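You operate a simulated robot arm through the tools that you are given. There is no shell and no other tool. Be economical: measure what you need, move in short steps, check, and stop when the job is done.

The job below is to be done with a simulated two-armed robot. You get a single attempt, and the scene is never put back.

Task
Free the blue spool's wire end, pull the turns tight, lock it and stand it on the mat.
Fine: one hand holds the light spool against the pull; lock after the pull. Set down upright: blue spool.

The check looks at the end state, three seconds after you hand in, the way a careful person would. Anything else that was tipped, shoved, dropped, spilled or broken makes it a failure.

Robot
Two 7-joint arms with two-finger parallel grippers on one trunk, on a base that drives. Base frame: it is fixed to the floor where the robot stands at the start and does not move with it; the origin is under the middle of the robot, x ahead of it, y to its left, z up. Units: mm, degrees, N and s.
The left shoulder is at the start at [-82, 119, 851], the right one opposite. With the tool pointing down near the work surface each hand reaches from about 100 to 580 mm from the robot's upright axis, wherever it stands, measured 20 degrees to its own side. Places, roughly: on the blue mat [500, -400, 900]; spool lock lever [500, -200, 1000]; spool wire end [500, -300, 900]. Payload 3.43 kg a hand.
Tool frame (each hand has its own): the origin (TCP) lies between the finger pads and is the grasp point; the fingertips stand 30 mm ahead of it; z points along the fingers, y is the line along which they close. The gripper opens to 94 mm. The fingers are 28 mm wide and 10 mm thick; the gripper's body (50 by 96 mm) begins 55 mm behind the TCP.
Orientation is that of the tool frame in the base frame, as [roll, pitch, yaw] about the fixed x, y, z axes, in that order (R = Rz(yaw) Ry(pitch) Rx(roll)). With the fingers straight down and closing along the base's y, the tool's x points along the base's -x, its y along +y and its z along -z.

Tools
- The arms move only by the tool servo_tool. It takes "left_deltas", "right_deltas" or both (then of equal length, played together; a hand with none holds still); each is a list of rows, each a list of 7 numbers: the shift along the base's x, y, z in mm, then the turn, a rotation vector about the base's x, y, z in degrees, then the gripper command, from -1 (shut) to 1 (fully open), values between in proportion. In form: [[dx, dy, dz, wx, wy, wz, jaw], ...]. A call has 1 to 20 rows; each row shifts and turns the commanded pose from where the row before left it. Rows are played at 5 a second. More than 50 mm and 8.6 degrees between two rows, or a gripper value outside its range, and nothing of the call is played. Where a pose cannot be reached the arm comes as near as it can. A force on the tool above 40 N (or 10 N above the force at the start of the call, whichever is more), or a blocked arm, ends the call early, and 0.2 s more pass. The fingers move at their own pace (about 153 mm/s each) and stop on an object; they squeeze with about 37 N. The grip force told is the motor's: it shows also when the fingers shut on nothing. Time passes only in rows, and 0.2 s behind the last, so rows that do not move let the fingers close. The reply holds the time, the measured pose of the TCP, the force on the tool along the base axes, the opening and the grip force, in the units named above and with some noise, with the torque about the TCP (base axes, N m) and any sound that the robot's microphone picked up.
- Cameras (640 x 400 px; columns grow to the right, rows downward): "scene" is now at [29.1, -22.3, 1564]; the picture's right is [-0.37, -0.93, 0.00], its down [-0.67, 0.27, -0.69] and it looks along [0.64, -0.25, -0.72] (base axes); focal length 263 px, centre (320, 200). "left" rides on the left gripper at [76, -14, -103] in its tool frame; the picture's right is [0.18, 0.98, 0.00], its down [-0.75, 0.14, -0.64] and it looks along [-0.63, 0.12, 0.77] (tool axes); focal length 243 px, centre (320, 200). "right" rides on the right gripper at [76, 14, -102] in its tool frame; the picture's right is [-0.18, 0.98, 0.00], its down [-0.75, -0.14, -0.64] and it looks along [-0.63, -0.12, 0.77] (tool axes); focal length 243 px, centre (320, 200).
- get_image(camera): a new picture of that camera. No time passes.
- move_column(by): slides the trunk up (or, below 0, down) by that many mm; the arms and the scene camera ride with it, the base frame stays. It gives what a move gives, with no picture.
- drive_base(legs): drives the robot by 1 to 6 legs, each [ahead, left, turn to the left] in mm, mm and degrees, along the robot's own axes; the way and the turn of a leg run together, so that a leg with both is an arc; at most 1500 mm and 180 degrees a leg. The arms and the cameras ride along, it lands a little off, and it stops where it bumps. It gives what a move gives.
- aim_head(pan, tilt): turns the head with the scene camera to pan (to the left, within 143 degrees either way) and tilt (down, from -29 to 69), counted from straight ahead of the robot. It gives what a move gives.
- measure_at(camera, pixels): there is no depth. For up to 12 entries [column, row, z] of the newest picture of that camera ("zoom" is the newest enlarged one), the place [x, y] in the base frame at which the ray of that pixel passes the height z, good to about 3 mm, but the place of the scene camera against the robot may be out by one fixed shift of up to 12 mm in any direction. No time passes.
- enlarge(camera, box): a new picture of the part [left, top, right, bottom] of that camera's present view, enlarged. No time passes.
- sign_off(): hands the job in; it is judged then, once.

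Go step by step. Measure first, check grasps and placings, and put right what went wrong. The budget is 80 turns and 58 pictures, counting those below and the enlarged ones. Unless the task says otherwise, let go and move clear before handing in, and close with one line.

The tools are called after "Request:" by a JSON object that holds its "api" and its "payload". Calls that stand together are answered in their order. servo_tool: Moves the arms, as the interface text tells. Its arguments: {"type":"object","properties":{"left_deltas":{"type":"array","items":{"type":"array","items":{"type":"number"}}},"right_deltas":{"type":"array","items":{"type":"array","items":{"type":"number"}}}},"required":[]} The other tools are called the same way: move_column (by) slides the trunk up or down; drive_base (legs) drives the base; aim_head (pan, tilt) turns the head that bears the scene camera; get_image (camera) takes a picture; measure_at (camera, pixels) gives the place at which the rays of pixels pass given heights; enlarge (camera, box) takes an enlarged picture of a part of a camera's view; sign_off () hands the job in.

At the start:

```text
time_s: 0.0
left_tool_pos: [295.0, -38.5, 1158.5]
left_tool_rot: [179.9, 0.0, -180.0]
left_force: [0.0, 1.0, -0.5]
left_moment: [-0.03, 0.01, -0.02]
left_grip_width: 93.9
left_grip_force: 0.0
right_tool_pos: [214.3, -293.5, 1179.0]
right_tool_rot: [-179.9, 0.0, -180.0]
right_force: [-2.0, 0.6, -0.5]
right_moment: [-0.01, 0.0, 0.01]
right_grip_width: 93.9
right_grip_force: 0.0
trunk travel left (down, up): [-275.0, 60.0]
robot x, y, heading: [-0.4, 2.1, -0.1]
head pan, tilt: [-21.5, 46.4]
```

scene: 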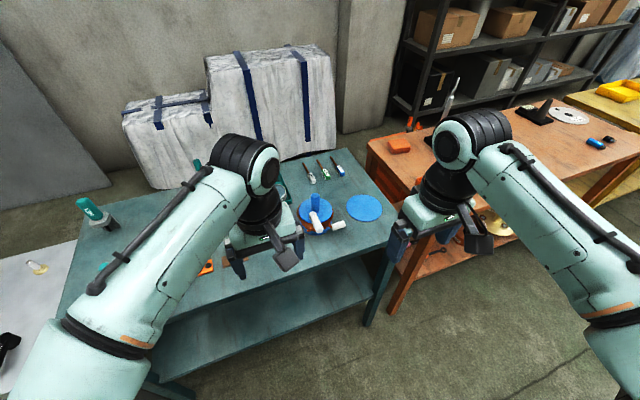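
right: 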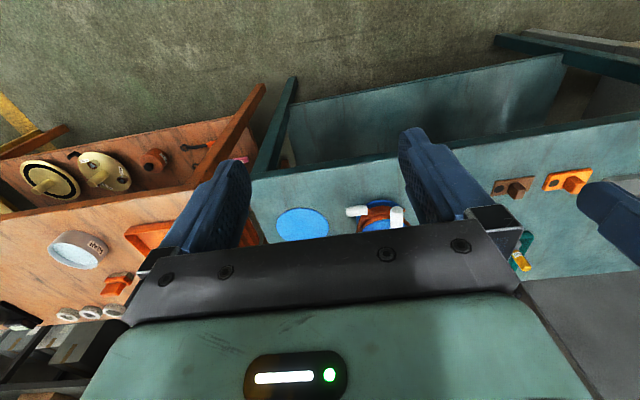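
left: 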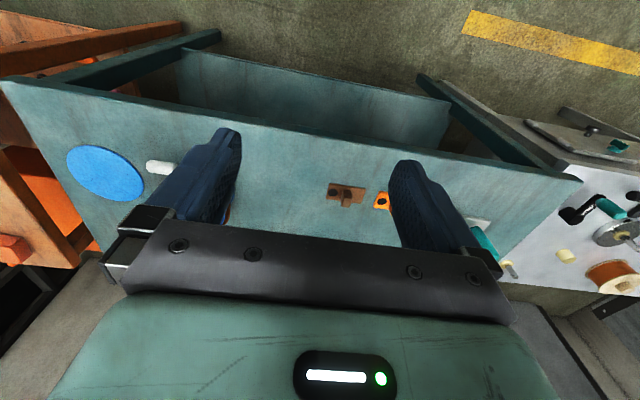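

The scene picture shows a blue spool with orange wire near (318,213) and the blue mat at (364,207). I'll enlarge that area to see the lever and the wire end.

Request:
{"api": "enlarge", "payload": {"camera": "scene", "box": [270, 170, 400, 250]}}

Request:
{"api": "enlarge", "payload": {"camera": "right", "box": [250, 170, 430, 280]}}

```text
4.92 times, centred on (335, 210) of scene
```

zoom: 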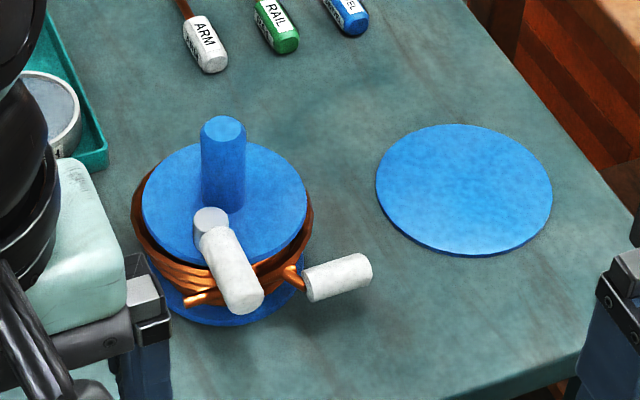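

```text
3.56 times, centred on (340, 225) of right
```

zoom: 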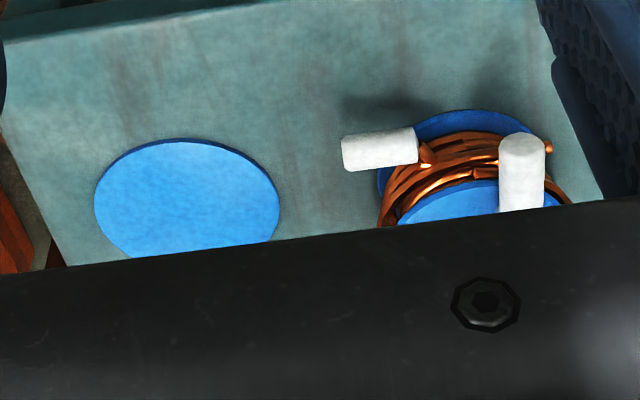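

The spool has a central post, a white lever on the top flange and a white-tagged wire end sticking out to the right. I'll triangulate these from both cameras at several heights.

Request:
{"api": "measure_at", "payload": {"camera": "scene", "pixels": [[364.3, 208, 850], [364.3, 208, 900], [364.3, 208, 800], [313.3, 194.9, 950], [313.3, 194.9, 1000], [314.5, 223.5, 900], [314.5, 223.5, 950], [337.6, 226.8, 850], [337.6, 226.8, 900], [310.5, 211, 900], [310.5, 211, 950]]}}

Request:
{"api": "measure_at", "payload": {"camera": "right", "pixels": [[302.6, 225, 850], [302.6, 225, 900], [302.6, 225, 800], [396, 207, 900], [396, 207, 950], [353, 212, 850], [353, 212, 900]]}}

```text
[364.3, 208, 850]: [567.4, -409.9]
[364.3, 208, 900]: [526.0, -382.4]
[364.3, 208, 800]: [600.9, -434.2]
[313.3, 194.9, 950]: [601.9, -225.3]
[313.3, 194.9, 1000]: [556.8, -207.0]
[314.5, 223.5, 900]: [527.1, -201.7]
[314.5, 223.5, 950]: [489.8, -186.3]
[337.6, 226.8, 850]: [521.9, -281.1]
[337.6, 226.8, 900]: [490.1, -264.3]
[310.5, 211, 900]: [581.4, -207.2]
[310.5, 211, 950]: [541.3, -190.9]
```

```text
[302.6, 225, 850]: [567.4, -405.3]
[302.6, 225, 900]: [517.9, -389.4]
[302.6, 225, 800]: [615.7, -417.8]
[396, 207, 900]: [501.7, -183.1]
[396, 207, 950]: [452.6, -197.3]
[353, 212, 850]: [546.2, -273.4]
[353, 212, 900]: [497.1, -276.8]
```

The heights are still ambiguous, between 850 and 900 mm. I'll move the left hand aside and shift the right hand to get a second baseline.

Request:
{"api": "servo_tool", "payload": {"left_deltas": [[0, 45, 0, 0, 0, 0, 1], [0, 45, 0, 0, 0, 0, 1], [0, 45, 0, 0, 0, 0, 1], [0, 45, 0, 0, 0, 0, 1]], "right_deltas": [[25, -40, 0, 0, 0, 0, 1], [25, -40, 0, 0, 0, 0, 1], [25, -40, 0, 0, 0, 0, 1], [25, -40, 0, 0, 0, 0, 1]]}}

Request:
{"api": "get_image", "payload": {"camera": "scene"}}

Request:
{"api": "get_image", "payload": {"camera": "right"}}

```text
time_s: 1.0
left_tool_pos: [294.4, 142.5, 1156.7]
left_tool_rot: [179.9, -0.1, 179.8]
left_force: [0.2, -0.6, -0.1]
left_moment: [-0.04, 0.02, 0.04]
left_grip_width: 94.2
left_grip_force: 0.0
right_tool_pos: [316.2, -454.4, 1178.0]
right_tool_rot: [180.0, 0.0, -179.9]
right_force: [1.1, -1.0, 0.0]
right_moment: [0.0, 0.0, 0.01]
right_grip_width: 94.2
right_grip_force: 0.0
trunk travel left (down, up): [-275.0, 60.0]
robot x, y, heading: [0.4, -1.3, 0.1]
head pan, tilt: [-21.5, 46.4]
```

```text
52 pictures are left
```

scene: 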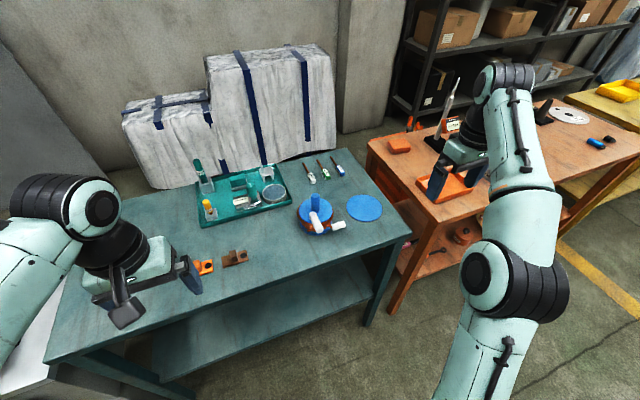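

```text
51 pictures are left
```

right: 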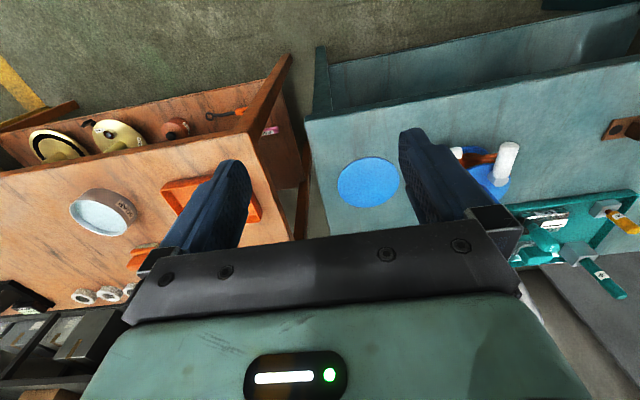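

The mat is now at (368,182) in the right camera. I'll measure it at several heights to settle the table height.

Request:
{"api": "measure_at", "payload": {"camera": "right", "pixels": [[368, 182, 800], [368, 182, 850], [368, 182, 900], [505, 146, 900], [505, 146, 950], [505, 146, 1000], [497, 180, 900], [497, 180, 950], [310, 117, 850], [310, 117, 900]]}}

Request:
{"api": "enlarge", "payload": {"camera": "scene", "box": [275, 165, 405, 246]}}

Request:
{"api": "measure_at", "payload": {"camera": "scene", "pixels": [[411, 235, 850], [411, 235, 900]]}}

```text
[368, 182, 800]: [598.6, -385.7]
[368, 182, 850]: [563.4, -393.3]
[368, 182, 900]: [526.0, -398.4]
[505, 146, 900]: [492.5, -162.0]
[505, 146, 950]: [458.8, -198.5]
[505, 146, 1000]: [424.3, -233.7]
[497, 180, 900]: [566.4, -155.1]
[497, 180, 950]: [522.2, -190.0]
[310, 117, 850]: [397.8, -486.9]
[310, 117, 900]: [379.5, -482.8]
```

```text
4.92 times, centred on (340, 206) of scene
```

zoom: 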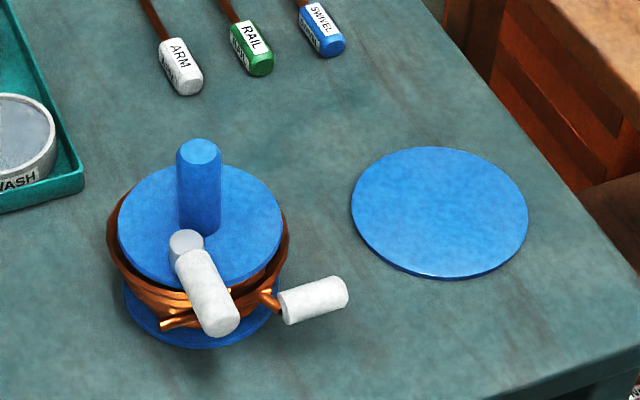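

```text
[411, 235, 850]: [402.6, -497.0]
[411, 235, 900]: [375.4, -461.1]
```

Both right-camera views agree on a table height of about 873 mm, with the mat centre near (546,-397). I need to bring the robot closer and to the right, so I'll check the floor clearance and table edges first.

Request:
{"api": "measure_at", "payload": {"camera": "scene", "pixels": [[391, 312, 0], [369, 325, 0], [180, 400, 0], [50, 360, 875], [411, 235, 875], [166, 350, 430], [385, 270, 430]]}}

Request:
{"api": "aim_head", "payload": {"pan": -40, "tilt": 60}}

Request:
{"api": "get_image", "payload": {"camera": "scene"}}

```text
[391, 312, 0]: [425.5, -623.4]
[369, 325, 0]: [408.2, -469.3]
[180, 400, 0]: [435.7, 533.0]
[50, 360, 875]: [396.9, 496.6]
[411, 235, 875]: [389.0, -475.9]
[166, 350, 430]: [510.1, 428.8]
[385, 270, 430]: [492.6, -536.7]
```

```text
time_s: 1.8
left_tool_pos: [294.5, 142.2, 1155.8]
left_tool_rot: [-180.0, 0.0, 180.0]
left_force: [1.4, 1.0, 0.5]
left_moment: [-0.01, 0.02, 0.01]
left_grip_width: 94.3
left_grip_force: 0.0
right_tool_pos: [313.5, -452.0, 1180.2]
right_tool_rot: [179.9, -0.1, 179.9]
right_force: [0.5, -0.3, -0.8]
right_moment: [-0.02, 0.0, 0.0]
right_grip_width: 94.1
right_grip_force: 0.1
trunk travel left (down, up): [-275.0, 60.0]
robot x, y, heading: [-1.5, 1.5, -0.1]
head pan, tilt: [-40.0, 60.0]
```

```text
49 pictures are left
```

scene: 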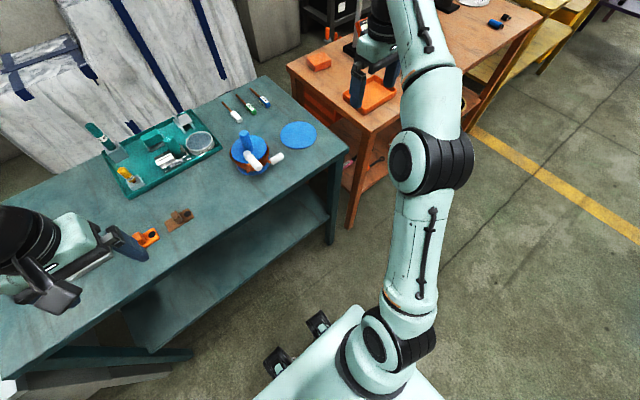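

The tables' front legs stand at x≈410–430, and the robot's base shows at the bottom left around (275,360). I'll check where its front lies.

Request:
{"api": "measure_at", "payload": {"camera": "scene", "pixels": [[268, 355, 50], [310, 318, 50], [355, 310, 300], [255, 395, 300]]}}

```text
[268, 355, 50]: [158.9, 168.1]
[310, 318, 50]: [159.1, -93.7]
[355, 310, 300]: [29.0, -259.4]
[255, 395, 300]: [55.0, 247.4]
```

The base front is at x≈170, so there is room to drive 130 ahead and 250 to the right. I'll pull the right hand back first, then drive.

Request:
{"api": "servo_tool", "payload": {"right_deltas": [[-25, 45, 0, 0, 0, 0, 1], [-25, 45, 0, 0, 0, 0, 1], [-25, 45, 0, 0, 0, 0, 1], [-25, 45, 0, 0, 0, 0, 1]]}}

Request:
{"api": "drive_base", "payload": {"legs": [[0, -250, 0], [130, 0, 0]]}}

Request:
{"api": "aim_head", "payload": {"pan": 0, "tilt": 55}}

Request:
{"api": "get_image", "payload": {"camera": "scene"}}

Request:
{"api": "get_image", "payload": {"camera": "right"}}

Request:
{"api": "get_image", "payload": {"camera": "left"}}

```text
refused: row 1 steps farther than a row can; nothing moved
```

```text
time_s: 5.5
left_tool_pos: [425.1, -109.0, 1156.1]
left_tool_rot: [179.9, -0.1, -179.9]
left_force: [0.0, -0.5, 0.9]
left_moment: [0.0, 0.02, 0.0]
left_grip_width: 94.0
left_grip_force: 0.2
right_tool_pos: [446.3, -703.5, 1179.8]
right_tool_rot: [180.0, 0.0, -179.9]
right_force: [0.2, -1.1, 0.4]
right_moment: [0.02, 0.02, -0.01]
right_grip_width: 93.9
right_grip_force: 0.1
trunk travel left (down, up): [-275.0, 60.0]
robot x, y, heading: [135.9, -252.2, 0.3]
head pan, tilt: [-40.0, 60.0]
```

```text
time_s: 6.6
left_tool_pos: [425.0, -107.7, 1157.6]
left_tool_rot: [180.0, 0.0, -179.9]
left_force: [-0.4, 0.6, 1.1]
left_moment: [-0.03, 0.02, 0.0]
left_grip_width: 93.9
left_grip_force: 0.2
right_tool_pos: [445.5, -703.3, 1180.0]
right_tool_rot: [-179.9, 0.1, -179.9]
right_force: [0.2, 0.5, -0.6]
right_moment: [0.0, 0.03, 0.01]
right_grip_width: 94.0
right_grip_force: 0.0
trunk travel left (down, up): [-275.0, 60.0]
robot x, y, heading: [128.9, -248.8, 0.3]
head pan, tilt: [0.0, 55.0]
```

```text
48 pictures are left
```

scene: 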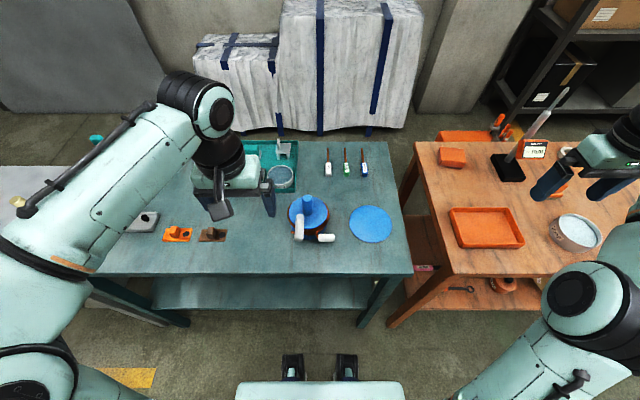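

```text
47 pictures are left
```

right: 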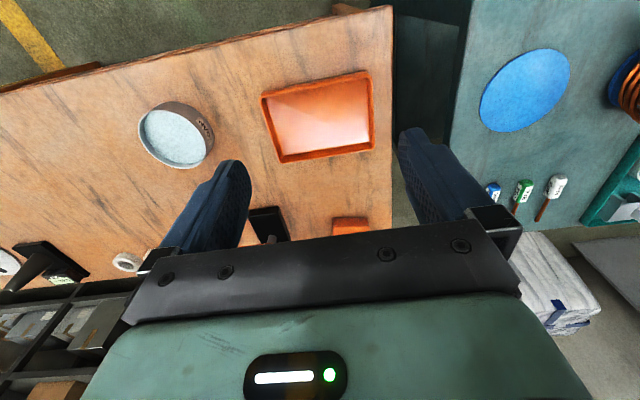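

```text
46 pictures are left
```

left: 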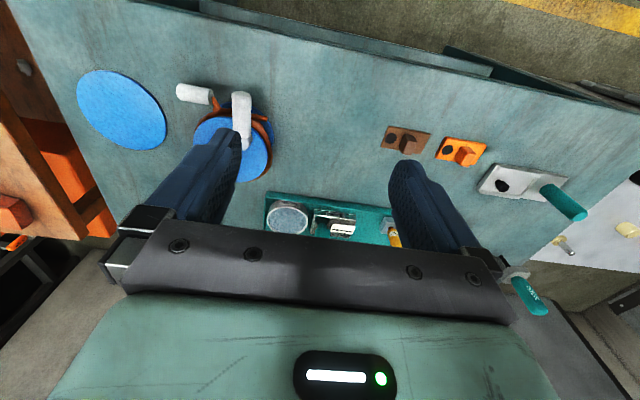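

The robot now stands well, with the spool at scene (307,212) and the mat at (370,223). I'll bring the left hand's camera over the spool and the right hand in near it for close views.

Request:
{"api": "servo_tool", "payload": {"left_deltas": [[-11, -15, -6, 0, 0, 0, 1], [-11, -15, -6, 0, 0, 0, 1], [-11, -15, -6, 0, 0, 0, 1], [-11, -15, -6, 0, 0, 0, 1], [-11, -15, -6, 0, 0, 0, 1], [0, -12, -7, 0, 0, 0, 1]], "right_deltas": [[-18, 35, 0, 0, 0, 0, 1], [-18, 35, 0, 0, 0, 0, 1], [-18, 35, 0, 0, 0, 0, 1], [-18, 35, 0, 0, 0, 0, 1], [-18, 35, 0, 0, 0, 0, 1], [-18, 35, 0, 0, 0, 0, 1]]}}

Request:
{"api": "get_image", "payload": {"camera": "left"}}

Request:
{"api": "enlarge", "payload": {"camera": "left", "box": [230, 90, 410, 202]}}

Request:
{"api": "enlarge", "payload": {"camera": "scene", "box": [260, 180, 390, 261]}}

```text
time_s: 8.0
left_tool_pos: [369.9, -195.2, 1120.0]
left_tool_rot: [179.9, 0.1, -180.0]
left_force: [0.2, 0.1, -0.7]
left_moment: [-0.01, -0.01, -0.02]
left_grip_width: 93.8
left_grip_force: 0.0
right_tool_pos: [337.4, -492.4, 1179.2]
right_tool_rot: [-179.9, -0.1, -180.0]
right_force: [-0.2, 0.2, 0.0]
right_moment: [-0.01, -0.01, 0.04]
right_grip_width: 94.0
right_grip_force: 0.1
trunk travel left (down, up): [-275.0, 60.0]
robot x, y, heading: [133.8, -248.9, 0.1]
head pan, tilt: [0.0, 55.0]
```

```text
45 pictures are left
```

left: 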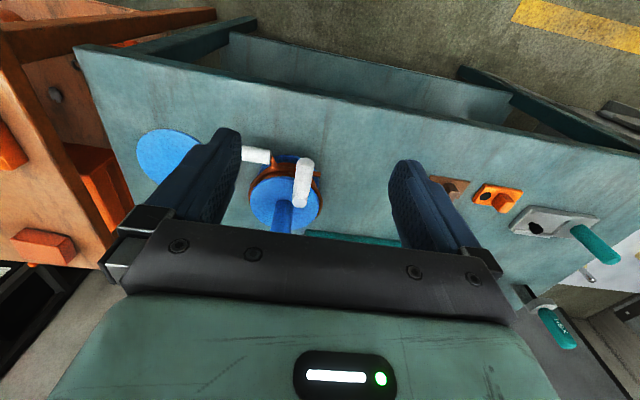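

```text
3.56 times, centred on (320, 146) of left
```

zoom: 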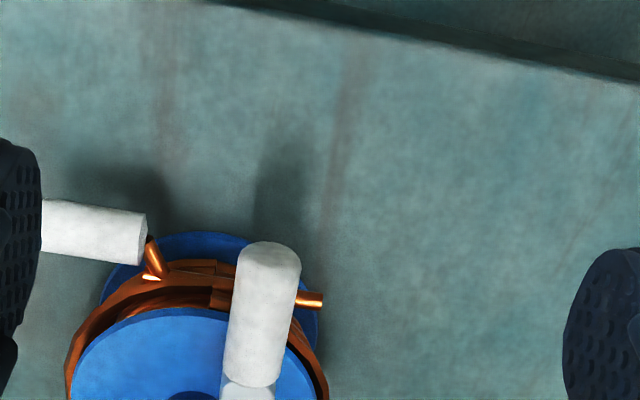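

```text
4.92 times, centred on (325, 220) of scene
```

zoom: 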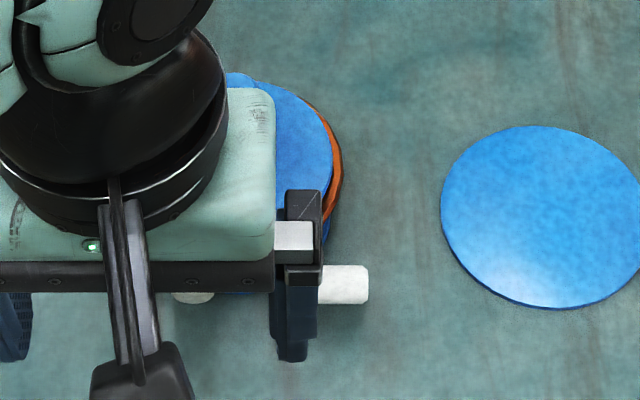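

The left zoom shows the white tag at (95,230) with copper wire running under the white lever, and a bare copper stub at (310,300). I'll pitch the left hand for a lower, more frontal view of how it is tucked.

Request:
{"api": "servo_tool", "payload": {"left_deltas": [[-6, 0, -24, 0, -8, 0, 1], [-6, 0, -24, 0, -8, 0, 1], [-6, 0, -24, 0, -8, 0, 1], [-6, 0, -24, 0, -8, 0, 1], [-6, 0, -24, 0, -8, 0, 1]]}}

Request:
{"api": "get_image", "payload": {"camera": "left"}}

Request:
{"api": "enlarge", "payload": {"camera": "left", "box": [230, 130, 410, 242]}}

```text
time_s: 9.2
left_tool_pos: [343.0, -198.5, 1003.0]
left_tool_rot: [-179.9, 39.9, -179.9]
left_force: [-1.4, 0.3, 0.0]
left_moment: [-0.01, 0.01, 0.0]
left_grip_width: 94.0
left_grip_force: 0.1
left hand out of reach, approached as far as the arm can: row 5
right_tool_pos: [337.7, -492.8, 1180.3]
right_tool_rot: [179.9, -0.1, -179.9]
right_force: [0.8, 0.0, -0.1]
right_moment: [-0.02, -0.01, 0.0]
right_grip_width: 94.3
right_grip_force: 0.0
trunk travel left (down, up): [-275.0, 60.0]
robot x, y, heading: [130.1, -249.4, -0.1]
head pan, tilt: [0.0, 55.0]
```

```text
42 pictures are left
```

left: 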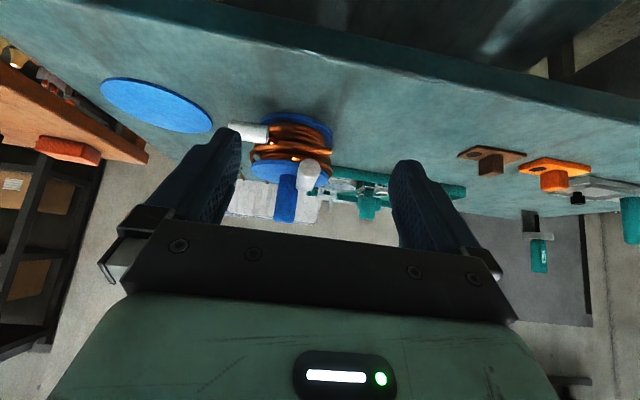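

```text
3.56 times, centred on (320, 186) of left
```

zoom: 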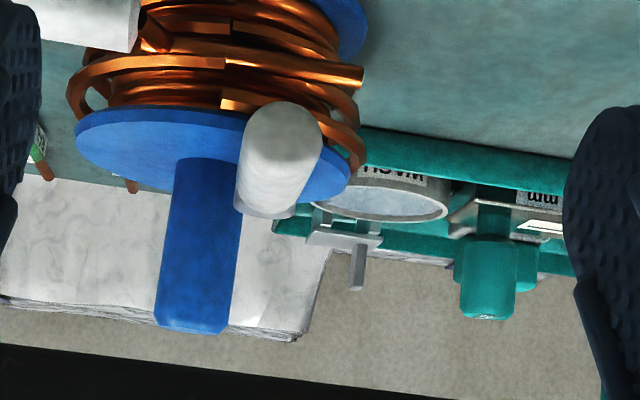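

I now have a second viewpoint at a different height. I'll measure the post top, both lever ends and the tag in this view.

Request:
{"api": "measure_at", "payload": {"camera": "left", "pixels": [[284.9, 222, 1000], [284.9, 222, 980], [313, 166.3, 930], [313, 166.3, 950], [313, 166.3, 970], [303.7, 188.8, 940], [303.7, 188.8, 960], [303.7, 188.8, 980], [266.6, 136.8, 900], [266.6, 136.8, 920], [266.6, 136.8, 940], [273, 169, 940]]}}

```text
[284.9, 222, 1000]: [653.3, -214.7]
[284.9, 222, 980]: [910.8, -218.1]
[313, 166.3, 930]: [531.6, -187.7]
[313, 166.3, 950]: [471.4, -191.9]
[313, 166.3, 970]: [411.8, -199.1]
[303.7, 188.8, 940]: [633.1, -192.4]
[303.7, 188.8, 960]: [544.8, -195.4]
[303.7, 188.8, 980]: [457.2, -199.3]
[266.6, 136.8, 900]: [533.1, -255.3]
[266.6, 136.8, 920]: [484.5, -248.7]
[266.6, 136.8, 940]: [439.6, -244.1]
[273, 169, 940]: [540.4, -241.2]
```

Triangulation puts the lever tip at about (454,-195,955), the lever root at (498,-197,970) and the inner end of the tag at (476,-247,921). I'll set the left hand upright again, nearer, to locate the post.

Request:
{"api": "servo_tool", "payload": {"left_deltas": [[10, 0, 24, 0, 8, 0, 1], [10, 0, 24, 0, 8, 0, 1], [10, 0, 24, 0, 8, 0, 1], [10, 0, 24, 0, 8, 0, 1], [10, 0, 24, 0, 8, 0, 1]]}}

Request:
{"api": "enlarge", "payload": {"camera": "left", "box": [230, 100, 410, 212]}}

```text
time_s: 10.4
left_tool_pos: [393.0, -197.8, 1123.6]
left_tool_rot: [-179.9, -0.2, -179.9]
left_force: [-0.6, 0.0, -0.6]
left_moment: [0.01, -0.01, 0.0]
left_grip_width: 93.9
left_grip_force: 0.0
right_tool_pos: [338.3, -491.4, 1180.8]
right_tool_rot: [179.9, 0.0, -179.8]
right_force: [-0.8, -0.3, -0.5]
right_moment: [0.04, 0.03, -0.03]
right_grip_width: 93.8
right_grip_force: 0.0
trunk travel left (down, up): [-275.0, 60.0]
robot x, y, heading: [127.5, -249.8, 0.2]
head pan, tilt: [0.0, 55.0]
```

```text
3.56 times, centred on (320, 156) of left
```

zoom: 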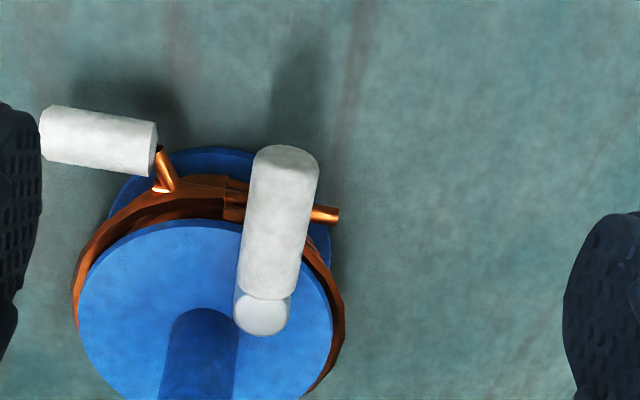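

The hub is at zoom (262,315) and the post base at about (207,340). I'll measure these, the flange edges and the tag ends.

Request:
{"api": "measure_at", "payload": {"camera": "zoom", "pixels": [[207, 335, 950], [207, 335, 960], [78, 310, 950], [333, 310, 950], [195, 220, 950], [262, 315, 975], [282, 160, 955], [155, 147, 921], [42, 130, 921], [207, 335, 940], [335, 215, 920]]}}

Request:
{"api": "enlarge", "payload": {"camera": "scene", "box": [260, 170, 390, 251]}}

```text
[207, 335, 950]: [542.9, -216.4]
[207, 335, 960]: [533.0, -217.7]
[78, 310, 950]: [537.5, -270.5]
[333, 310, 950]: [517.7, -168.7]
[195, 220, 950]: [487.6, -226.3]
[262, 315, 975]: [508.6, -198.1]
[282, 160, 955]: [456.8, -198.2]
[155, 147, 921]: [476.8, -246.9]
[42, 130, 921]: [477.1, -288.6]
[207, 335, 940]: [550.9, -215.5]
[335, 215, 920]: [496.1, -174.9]
```

```text
4.92 times, centred on (325, 210) of scene
```

zoom: 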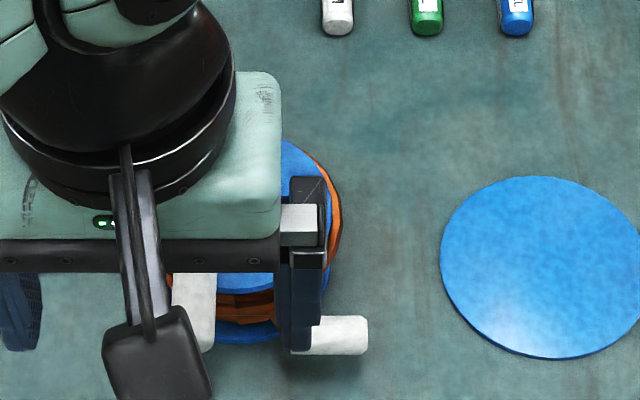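

The spool centre comes out at about (540,-219). I'll check the post with the right camera from its current place.

Request:
{"api": "enlarge", "payload": {"camera": "right", "box": [400, 60, 640, 210]}}

```text
2.67 times, centred on (520, 135) of right
```

zoom: 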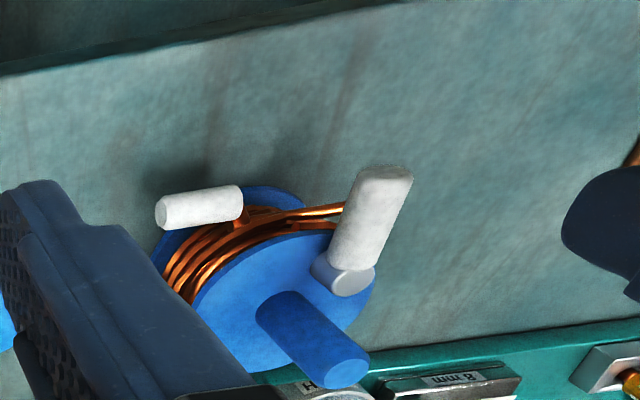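

Here the post top is at zoom (345,372) and its base at (285,315). I'll measure these, and the lever.

Request:
{"api": "measure_at", "payload": {"camera": "zoom", "pixels": [[345, 372, 1000], [345, 372, 1010], [345, 372, 1020], [345, 372, 1030], [285, 315, 940], [285, 315, 950], [285, 315, 960], [388, 175, 945], [388, 175, 955], [388, 175, 965], [342, 280, 970], [158, 212, 921]]}}

```text
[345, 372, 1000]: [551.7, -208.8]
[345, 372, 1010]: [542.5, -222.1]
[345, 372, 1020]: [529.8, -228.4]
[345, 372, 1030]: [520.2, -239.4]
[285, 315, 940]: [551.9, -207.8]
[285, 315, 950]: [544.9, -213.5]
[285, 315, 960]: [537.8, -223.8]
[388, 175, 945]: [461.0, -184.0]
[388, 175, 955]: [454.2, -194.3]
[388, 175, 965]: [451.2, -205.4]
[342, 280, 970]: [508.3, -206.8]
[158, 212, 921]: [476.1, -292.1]
```

The post axis is at about (541,-220), with its top at z≈1010 and the flange top at ≈955. I'll move the left hand above it and descend with open fingers to z≈1003.

Request:
{"api": "servo_tool", "payload": {"left_deltas": [[30, -5, 0, 0, 0, 0, 1], [30, -5, 0, 0, 0, 0, 1], [30, -5, 0, 0, 0, 0, 1], [30, -4, 0, 0, 0, 0, 1], [28, -3, 0, 0, 0, 0, 1], [0, 0, -30, 0, 0, 0, 1], [0, 0, -30, 0, 0, 0, 1], [0, 0, -20, 0, 0, 0, 1], [0, 0, -15, 0, 0, 0, 1], [0, 0, 0, 0, 0, 0, 1]]}}

Request:
{"api": "get_image", "payload": {"camera": "left"}}

Request:
{"api": "enlarge", "payload": {"camera": "right", "box": [400, 60, 640, 210]}}

```text
time_s: 12.6
left_tool_pos: [540.7, -219.3, 1028.8]
left_tool_rot: [-180.0, 0.1, -180.0]
left_force: [0.7, -0.3, -0.4]
left_moment: [0.01, -0.01, 0.01]
left_grip_width: 93.8
left_grip_force: 0.2
right_tool_pos: [338.3, -492.6, 1180.2]
right_tool_rot: [179.9, 0.0, -180.0]
right_force: [-0.5, 0.3, -1.1]
right_moment: [0.0, 0.01, -0.02]
right_grip_width: 93.5
right_grip_force: 0.0
trunk travel left (down, up): [-275.0, 60.0]
robot x, y, heading: [128.4, -251.9, 0.0]
head pan, tilt: [0.0, 55.0]
```

```text
37 pictures are left
```

left: 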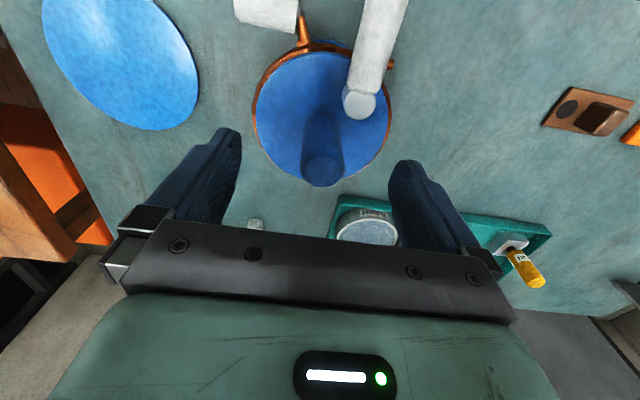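

```text
2.67 times, centred on (520, 135) of right
```

zoom: 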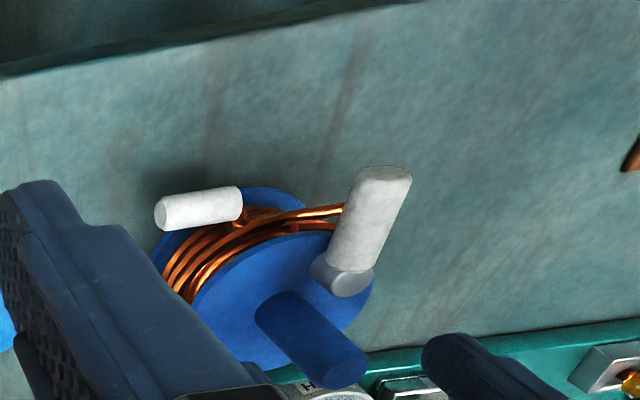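

The post sits well between the fingers at (322,170). I'll confirm its place from here.

Request:
{"api": "measure_at", "payload": {"camera": "left", "pixels": [[322, 172, 1010], [321, 119, 955], [252, 105, 955], [390, 105, 955], [320, 52, 955], [360, 103, 970], [385, 0, 955], [300, 15, 921], [235, 5, 921]]}}

```text
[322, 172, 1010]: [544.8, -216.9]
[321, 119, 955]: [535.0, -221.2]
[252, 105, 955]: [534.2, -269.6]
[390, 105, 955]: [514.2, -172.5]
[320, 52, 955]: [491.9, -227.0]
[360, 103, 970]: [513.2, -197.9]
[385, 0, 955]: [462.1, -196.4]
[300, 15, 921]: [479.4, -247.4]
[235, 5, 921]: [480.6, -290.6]
```

The post is confirmed near (544,-218). I'll shift 4 mm ahead to clear the hub, descend 29 mm and close on the post.

Request:
{"api": "servo_tool", "payload": {"left_deltas": [[4, 0, -10, 0, 0, 0, 1], [0, 0, -10, 0, 0, 0, 1], [0, 0, -9, 0, 0, 0, 1], [0, 0, 0, 0, 0, 0, 0], [0, 0, 0, 0, 0, 0, -0.4], [0, 0, 0, 0, 0, 0, -1], [0, 0, 0, 0, 0, 0, -1]]}}

Request:
{"api": "get_image", "payload": {"camera": "left"}}

```text
time_s: 14.2
left_tool_pos: [544.7, -219.7, 999.8]
left_tool_rot: [-179.9, 0.0, -179.8]
left_force: [1.0, 1.7, 0.3]
left_moment: [0.24, -0.1, -0.01]
left_grip_width: 27.4
left_grip_force: 37.3
right_tool_pos: [337.9, -492.1, 1179.7]
right_tool_rot: [180.0, -0.1, -179.9]
right_force: [0.7, 0.4, -1.3]
right_moment: [0.0, 0.02, 0.0]
right_grip_width: 93.9
right_grip_force: 0.0
trunk travel left (down, up): [-275.0, 60.0]
robot x, y, heading: [133.6, -250.7, 0.0]
head pan, tilt: [0.0, 55.0]
```

```text
35 pictures are left
```

left: 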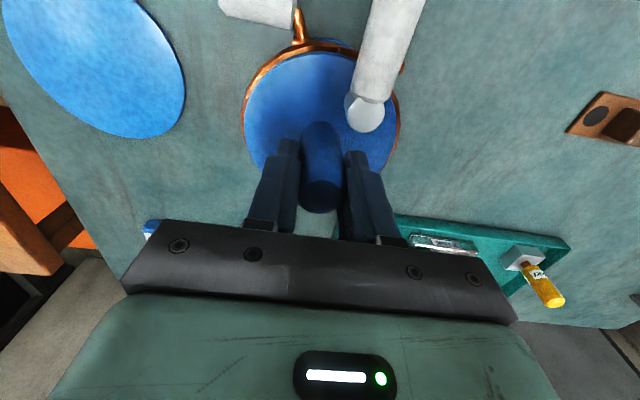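

The left hand holds the post at 27.4 mm, and its camera still shows the lever and the tag. Next I'll turn the right hand in the clear by yaw -90 and then tilt 45° towards +y, so its jaws can close across the tag.

Request:
{"api": "servo_tool", "payload": {"right_deltas": [[0, 0, 0, 0, 0, -8.2, 1], [0, 0, 0, 0, 0, -8.2, 1], [0, 0, 0, 0, 0, -8.2, 1], [0, 0, 0, 0, 0, -8.2, 1], [0, 0, 0, 0, 0, -8.2, 1], [0, 0, 0, 0, 0, -8.2, 1], [0, 0, 0, 0, 0, -8.2, 0.5], [0, 0, 0, 0, 0, -8.2, 0.3], [0, 0, 0, 0, 0, -8.2, 0], [0, 0, 0, 0, 0, -8.2, -0.1], [0, 0, 0, 0, 0, -8, -0.1], [10, 0, -10, 7.5, 0, 0, -0.1], [10, 0, -10, 7.5, 0, 0, -0.1], [10, 0, -10, 7.5, 0, 0, -0.1], [10, 0, -10, 7.5, 0, 0, -0.1], [10, 0, -10, 7.5, 0, 0, -0.1], [10, 0, -10, 7.5, 0, 0, -0.1]]}}

Request:
{"api": "get_image", "payload": {"camera": "scene"}}

```text
time_s: 17.8
left_tool_pos: [544.8, -219.7, 998.9]
left_tool_rot: [-180.0, 0.0, -179.8]
left_force: [0.7, 0.5, 0.9]
left_moment: [0.22, 0.01, 0.0]
left_grip_width: 27.3
left_grip_force: 36.9
right_tool_pos: [396.5, -493.6, 1120.2]
right_tool_rot: [179.8, -45.1, 90.2]
right_force: [1.1, 0.2, -0.2]
right_moment: [0.01, 0.02, -0.02]
right_grip_width: 42.3
right_grip_force: 0.1
trunk travel left (down, up): [-275.0, 60.0]
robot x, y, heading: [129.2, -253.6, -0.1]
head pan, tilt: [0.0, 55.0]
```

```text
34 pictures are left
```

scene: 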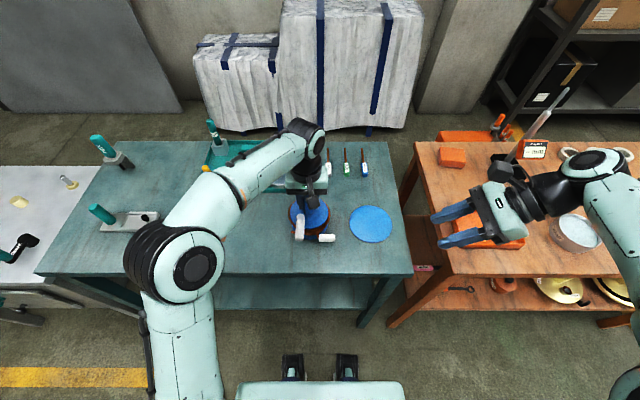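

The right hand reached the tilted orientation with 42 mm opening. I'll move it to a pre-grasp point about 80 mm back from the tag and look.

Request:
{"api": "servo_tool", "payload": {"right_deltas": [[14, 26, -24, 0, 0, 0, -0.1], [14, 26, -24, 0, 0, 0, -0.1], [14, 26, -24, 0, 0, 0, -0.1], [14, 26, -24, 0, 0, 0, -0.1], [14, 26, -24, 0, 0, 0, -0.1], [13, 24, -22, 0, 0, 0, -0.1]]}}

Request:
{"api": "get_image", "payload": {"camera": "right"}}

Request:
{"api": "get_image", "payload": {"camera": "left"}}

```text
time_s: 19.2
left_tool_pos: [545.1, -219.1, 999.8]
left_tool_rot: [-180.0, -0.1, -179.8]
left_force: [0.1, -0.5, 1.3]
left_moment: [0.17, 0.03, -0.02]
left_grip_width: 27.4
left_grip_force: 37.2
right_tool_pos: [481.0, -339.0, 977.5]
right_tool_rot: [179.8, -45.0, 90.0]
right_force: [-0.3, 0.0, 0.8]
right_moment: [0.01, -0.02, 0.01]
right_grip_width: 42.4
right_grip_force: 0.0
trunk travel left (down, up): [-275.0, 60.0]
robot x, y, heading: [134.5, -250.7, -0.2]
head pan, tilt: [0.0, 55.0]
```

```text
33 pictures are left
```

right: 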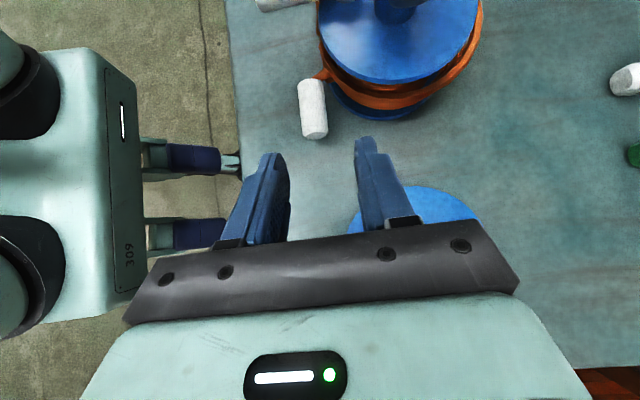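

```text
32 pictures are left
```

left: 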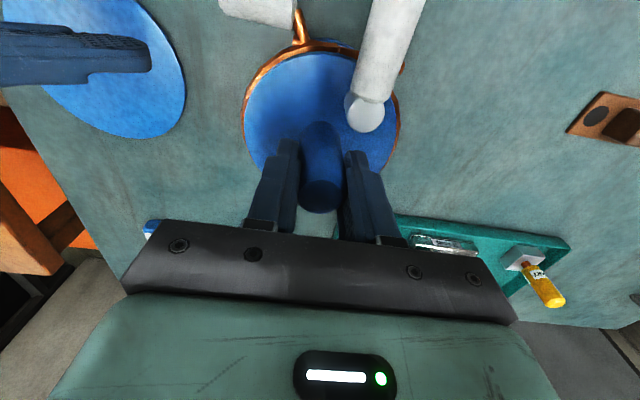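

The right camera sees the tag from (305,82) to (322,138). I'll measure its axis to centre the fingers.

Request:
{"api": "measure_at", "payload": {"camera": "right", "pixels": [[311, 82, 925], [316, 134, 921], [297, 110, 921], [327, 106, 921], [310, 82, 915], [316, 134, 911]]}}

```text
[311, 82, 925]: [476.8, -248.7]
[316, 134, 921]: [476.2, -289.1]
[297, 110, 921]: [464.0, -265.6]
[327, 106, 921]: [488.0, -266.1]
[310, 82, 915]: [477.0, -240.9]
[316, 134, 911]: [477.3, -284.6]
```

The tag's axis is at x≈476.5, y from -248 to -289 and z≈921. I'll advance to (477,-277,921) and close.

Request:
{"api": "servo_tool", "payload": {"right_deltas": [[-4, 15, -14, 0, 0, 0, -0.1], [0, 15, -14, 0, 0, 0, -0.1], [0, 15, -14, 0, 0, 0, -0.1], [0, 16, -14, 0, 0, 0, -0.1], [0, 0, 0, 0, 0, 0, -0.1]]}}

Request:
{"api": "get_image", "payload": {"camera": "right"}}

```text
time_s: 20.4
left_tool_pos: [545.7, -218.9, 999.7]
left_tool_rot: [180.0, 0.0, -180.0]
left_force: [-1.1, 0.3, 0.7]
left_moment: [0.21, -0.03, 0.05]
left_grip_width: 27.7
left_grip_force: 36.4
right_tool_pos: [476.6, -276.7, 921.9]
right_tool_rot: [179.8, -45.1, 90.1]
right_force: [-0.4, -0.8, 0.1]
right_moment: [0.02, 0.01, 0.01]
right_grip_width: 42.2
right_grip_force: 0.2
trunk travel left (down, up): [-275.0, 60.0]
robot x, y, heading: [132.1, -250.5, 0.2]
head pan, tilt: [0.0, 55.0]
```

```text
31 pictures are left
```

right: 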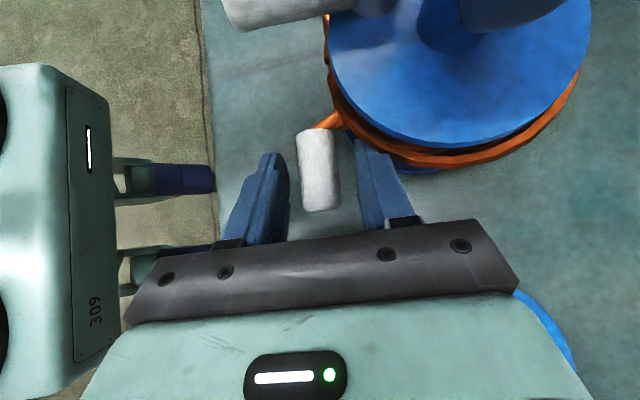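

The tag lies between the fingers at (318,170). Closing on it now.

Request:
{"api": "servo_tool", "payload": {"right_deltas": [[0, 0, 0, 0, 0, 0, -0.5], [0, 0, 0, 0, 0, 0, -1], [0, 0, 0, 0, 0, 0, -1]]}}

Request:
{"api": "get_image", "payload": {"camera": "right"}}

```text
time_s: 21.2
left_tool_pos: [546.4, -219.1, 999.6]
left_tool_rot: [180.0, 0.0, -179.8]
left_force: [0.5, 6.5, 7.6]
left_moment: [-0.45, 0.72, -0.03]
left_grip_width: 27.3
left_grip_force: 37.3
right_tool_pos: [476.8, -278.8, 920.8]
right_tool_rot: [180.0, -45.0, 90.0]
right_force: [0.8, -6.2, -8.3]
right_moment: [0.24, 0.08, -0.52]
right_grip_width: 20.8
right_grip_force: 36.7
trunk travel left (down, up): [-275.0, 60.0]
robot x, y, heading: [132.4, -249.6, 0.1]
head pan, tilt: [0.0, 55.0]
```

```text
30 pictures are left
```

right: 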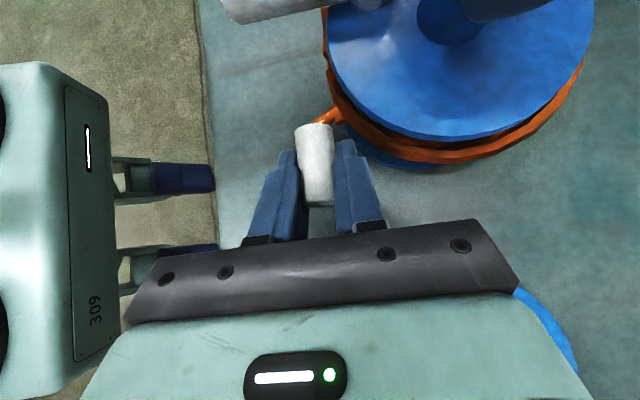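

The tag is gripped at 20.8 mm. I'll pull gently along -y in small steps and read the forces.

Request:
{"api": "servo_tool", "payload": {"right_deltas": [[0, -4, 0, 0, 0, 0, -1], [0, -4, 0, 0, 0, 0, -1], [0, -4, 0, 0, 0, 0, -1]]}}

Request:
{"api": "get_image", "payload": {"camera": "right"}}

```text
time_s: 22.0
left_tool_pos: [543.7, -224.3, 999.4]
left_tool_rot: [-179.6, -0.1, 179.7]
left_force: [-6.1, -17.2, 9.8]
left_moment: [-1.26, 0.66, 0.18]
left_grip_width: 27.5
left_grip_force: 36.8
right_tool_pos: [476.8, -287.3, 923.0]
right_tool_rot: [179.8, -45.2, 90.5]
right_force: [7.4, 17.3, -4.7]
right_moment: [-0.41, -0.01, 0.51]
right_grip_width: 20.6
right_grip_force: 37.1
trunk travel left (down, up): [-275.0, 60.0]
robot x, y, heading: [130.3, -253.3, 0.1]
head pan, tilt: [0.0, 55.0]
```

```text
29 pictures are left
```

right: 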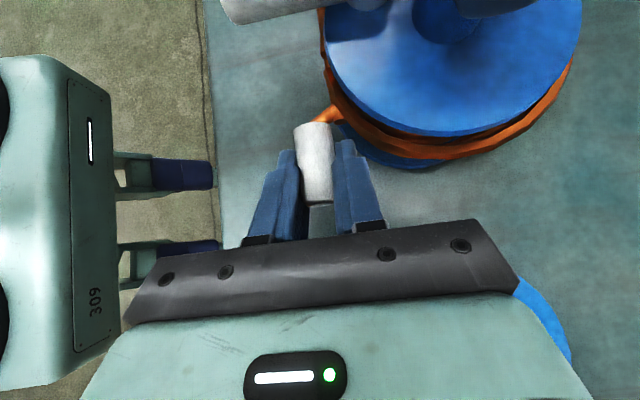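

The force rose to 17 N and the spool shifted only a few millimetres with the hand. I'll keep pulling carefully to see whether it breaks free.

Request:
{"api": "servo_tool", "payload": {"right_deltas": [[0, -4, 0, 0, 0, 0, -1], [0, -4, 0, 0, 0, 0, -1]]}}

Request:
{"api": "get_image", "payload": {"camera": "left"}}

```text
time_s: 22.6
left_tool_pos: [543.7, -225.4, 1001.0]
left_tool_rot: [-179.3, -0.1, 179.7]
left_force: [-8.8, -28.4, 5.9]
left_moment: [-1.48, -0.44, 0.09]
left_grip_width: 27.4
left_grip_force: 37.3
right_tool_pos: [477.2, -295.8, 925.5]
right_tool_rot: [179.6, -45.3, 90.4]
right_force: [12.1, 29.1, 4.4]
right_moment: [0.06, -0.05, 0.73]
right_grip_width: 20.9
right_grip_force: 36.5
trunk travel left (down, up): [-275.0, 60.0]
robot x, y, heading: [129.1, -249.5, 0.2]
head pan, tilt: [0.0, 55.0]
```

```text
28 pictures are left
```

left: 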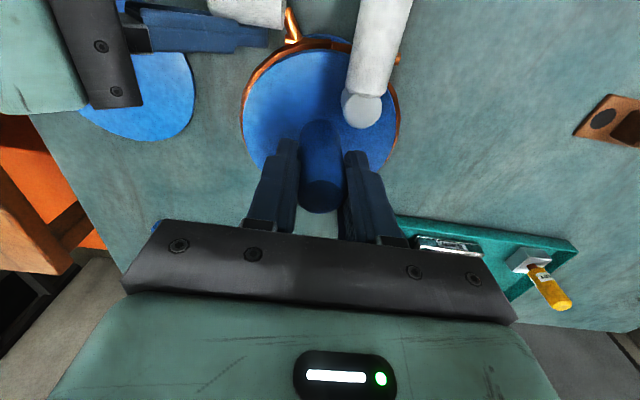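

Relative to the spool the tag moved about 10 mm under 29 N. I'll look closely at whether the wire actually runs out.

Request:
{"api": "enlarge", "payload": {"camera": "right", "box": [240, 0, 480, 200]}}

Request:
{"api": "enlarge", "payload": {"camera": "left", "box": [200, 0, 420, 137]}}

Request:
{"api": "enlarge", "payload": {"camera": "scene", "box": [260, 180, 390, 261]}}

```text
2.00 times, centred on (360, 100) of right
```

zoom: 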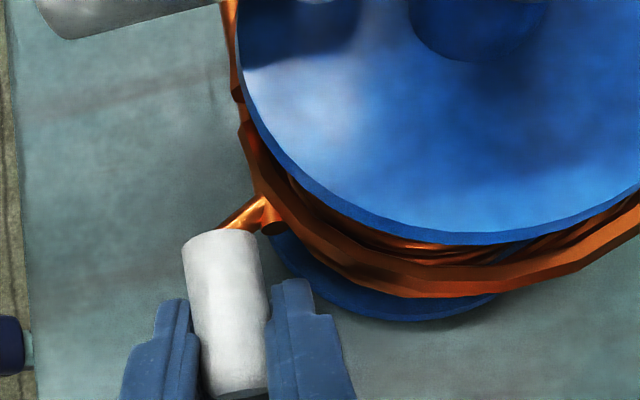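

```text
2.91 times, centred on (310, 68) of left
```

zoom: 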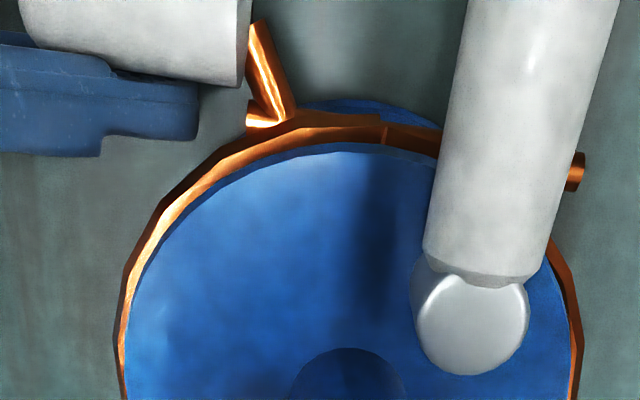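

```text
4.92 times, centred on (325, 220) of scene
```

zoom: 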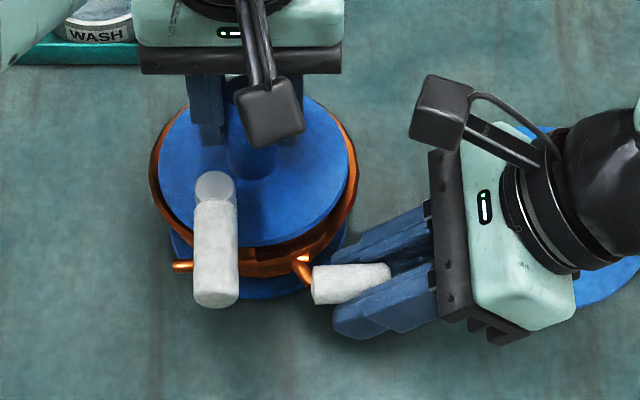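

The copper rod crosses the front, from a short end at zoom (247,115) to a stub at (583,170), and a small leg joins it to the tag. I'll measure whether the stub slid relative to the spool.

Request:
{"api": "measure_at", "payload": {"camera": "left", "pixels": [[401.5, 58, 920], [401.5, 58, 925], [288.5, 39, 921], [242, 95, 955], [399, 95, 955], [282, 15, 921], [320, 105, 955]]}}

```text
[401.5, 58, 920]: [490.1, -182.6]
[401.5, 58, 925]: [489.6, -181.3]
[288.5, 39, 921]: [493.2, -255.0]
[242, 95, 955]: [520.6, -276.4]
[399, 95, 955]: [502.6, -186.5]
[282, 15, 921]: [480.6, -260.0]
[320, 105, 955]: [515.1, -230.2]
```

The stub moved only about as far as the spool, so a straight pull at 29 N isn't running the wire; it still seems caught. I'll relax the pull and probe whether lifting the tag meets less resistance.

Request:
{"api": "servo_tool", "payload": {"right_deltas": [[0, 6, 0, 0, 0, 0, -1], [0, 6, 0, 0, 0, 0, -1], [0, 3, 0, 0, 0, 0, -1]]}}

Request:
{"api": "servo_tool", "payload": {"right_deltas": [[0, 0, 4, 0, 0, 0, -1], [0, 0, 4, 0, 0, 0, -1]]}}

Request:
{"api": "servo_tool", "payload": {"right_deltas": [[0, 0, -4, 0, 0, 0, -1], [0, 0, -4, 0, 0, 0, -1]]}}

Request:
{"api": "servo_tool", "payload": {"right_deltas": [[-4, 0, 0, 0, 0, 0, -1], [-4, 0, 0, 0, 0, 0, -1]]}}

```text
time_s: 23.4
left_tool_pos: [544.2, -217.5, 999.6]
left_tool_rot: [179.7, -0.1, -179.6]
left_force: [-8.0, -3.9, 4.5]
left_moment: [-0.74, 0.11, -0.29]
left_grip_width: 27.8
left_grip_force: 37.3
right_tool_pos: [476.6, -284.9, 922.4]
right_tool_rot: [179.9, -44.9, 90.0]
right_force: [4.6, 2.1, 2.2]
right_moment: [0.88, -0.03, 0.13]
right_grip_width: 20.4
right_grip_force: 37.0
trunk travel left (down, up): [-275.0, 60.0]
robot x, y, heading: [128.2, -254.8, 0.0]
head pan, tilt: [0.0, 55.0]
```

```text
time_s: 24.0
left_tool_pos: [547.0, -217.4, 1000.9]
left_tool_rot: [-180.0, 0.3, -179.7]
left_force: [4.5, 5.2, 17.5]
left_moment: [-0.76, 0.97, -0.02]
left_grip_width: 27.8
left_grip_force: 36.7
right_tool_pos: [475.3, -283.8, 928.1]
right_tool_rot: [-179.6, -44.8, 89.9]
right_force: [-4.7, -5.6, -20.1]
right_moment: [-0.29, 0.02, -0.15]
right_grip_width: 19.9
right_grip_force: 36.9
trunk travel left (down, up): [-275.0, 60.0]
robot x, y, heading: [129.4, -253.6, -0.0]
head pan, tilt: [0.0, 55.0]
```

```text
time_s: 24.6
left_tool_pos: [545.8, -217.2, 997.7]
left_tool_rot: [179.7, 0.1, -179.9]
left_force: [8.3, 11.9, 4.2]
left_moment: [0.79, -1.2, -0.13]
left_grip_width: 27.7
left_grip_force: 37.1
right_tool_pos: [477.1, -283.3, 923.6]
right_tool_rot: [179.7, -45.1, 90.2]
right_force: [-12.8, -13.6, 3.4]
right_moment: [0.3, -0.25, -0.12]
right_grip_width: 19.8
right_grip_force: 36.4
trunk travel left (down, up): [-275.0, 60.0]
robot x, y, heading: [130.8, -252.6, -0.1]
head pan, tilt: [0.0, 55.0]
```

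```text
time_s: 25.2
left_tool_pos: [542.6, -219.6, 999.0]
left_tool_rot: [179.9, -0.5, 180.0]
left_force: [-12.5, 10.5, 3.9]
left_moment: [1.05, -0.02, -0.17]
left_grip_width: 27.5
left_grip_force: 37.0
right_tool_pos: [470.9, -284.7, 922.9]
right_tool_rot: [179.4, -45.1, 89.9]
right_force: [15.1, -7.8, 3.5]
right_moment: [0.11, -0.04, -1.06]
right_grip_width: 20.3
right_grip_force: 37.1
trunk travel left (down, up): [-275.0, 60.0]
robot x, y, heading: [125.3, -250.9, 0.2]
head pan, tilt: [0.0, 55.0]
```

All directions feel equally stiff, but at zero y-force the tag-to-spool distance is about 7 mm longer than at first. I'll look to see whether that is wire travel or grip slip.

Request:
{"api": "enlarge", "payload": {"camera": "left", "box": [200, 0, 420, 137]}}

Request:
{"api": "enlarge", "payload": {"camera": "right", "box": [240, 0, 480, 200]}}

Request:
{"api": "measure_at", "payload": {"camera": "left", "pixels": [[242, 95, 955], [399, 95, 955], [321, 105, 955]]}}

```text
2.91 times, centred on (310, 68) of left
```

zoom: 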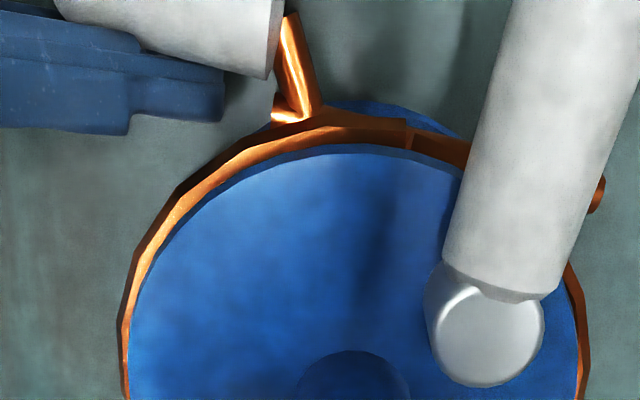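

```text
2.00 times, centred on (360, 100) of right
```

zoom: 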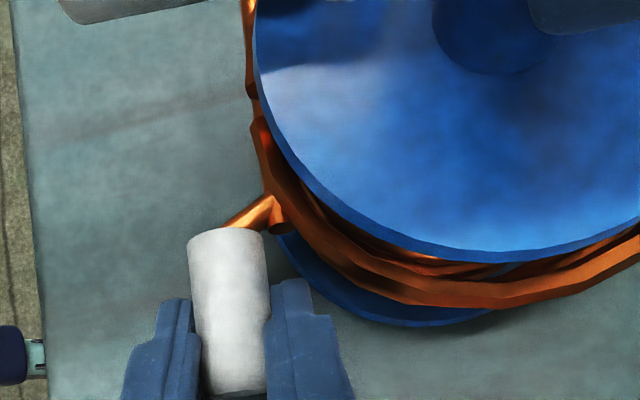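

```text
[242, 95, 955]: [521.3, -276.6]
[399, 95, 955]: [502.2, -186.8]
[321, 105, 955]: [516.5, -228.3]
```

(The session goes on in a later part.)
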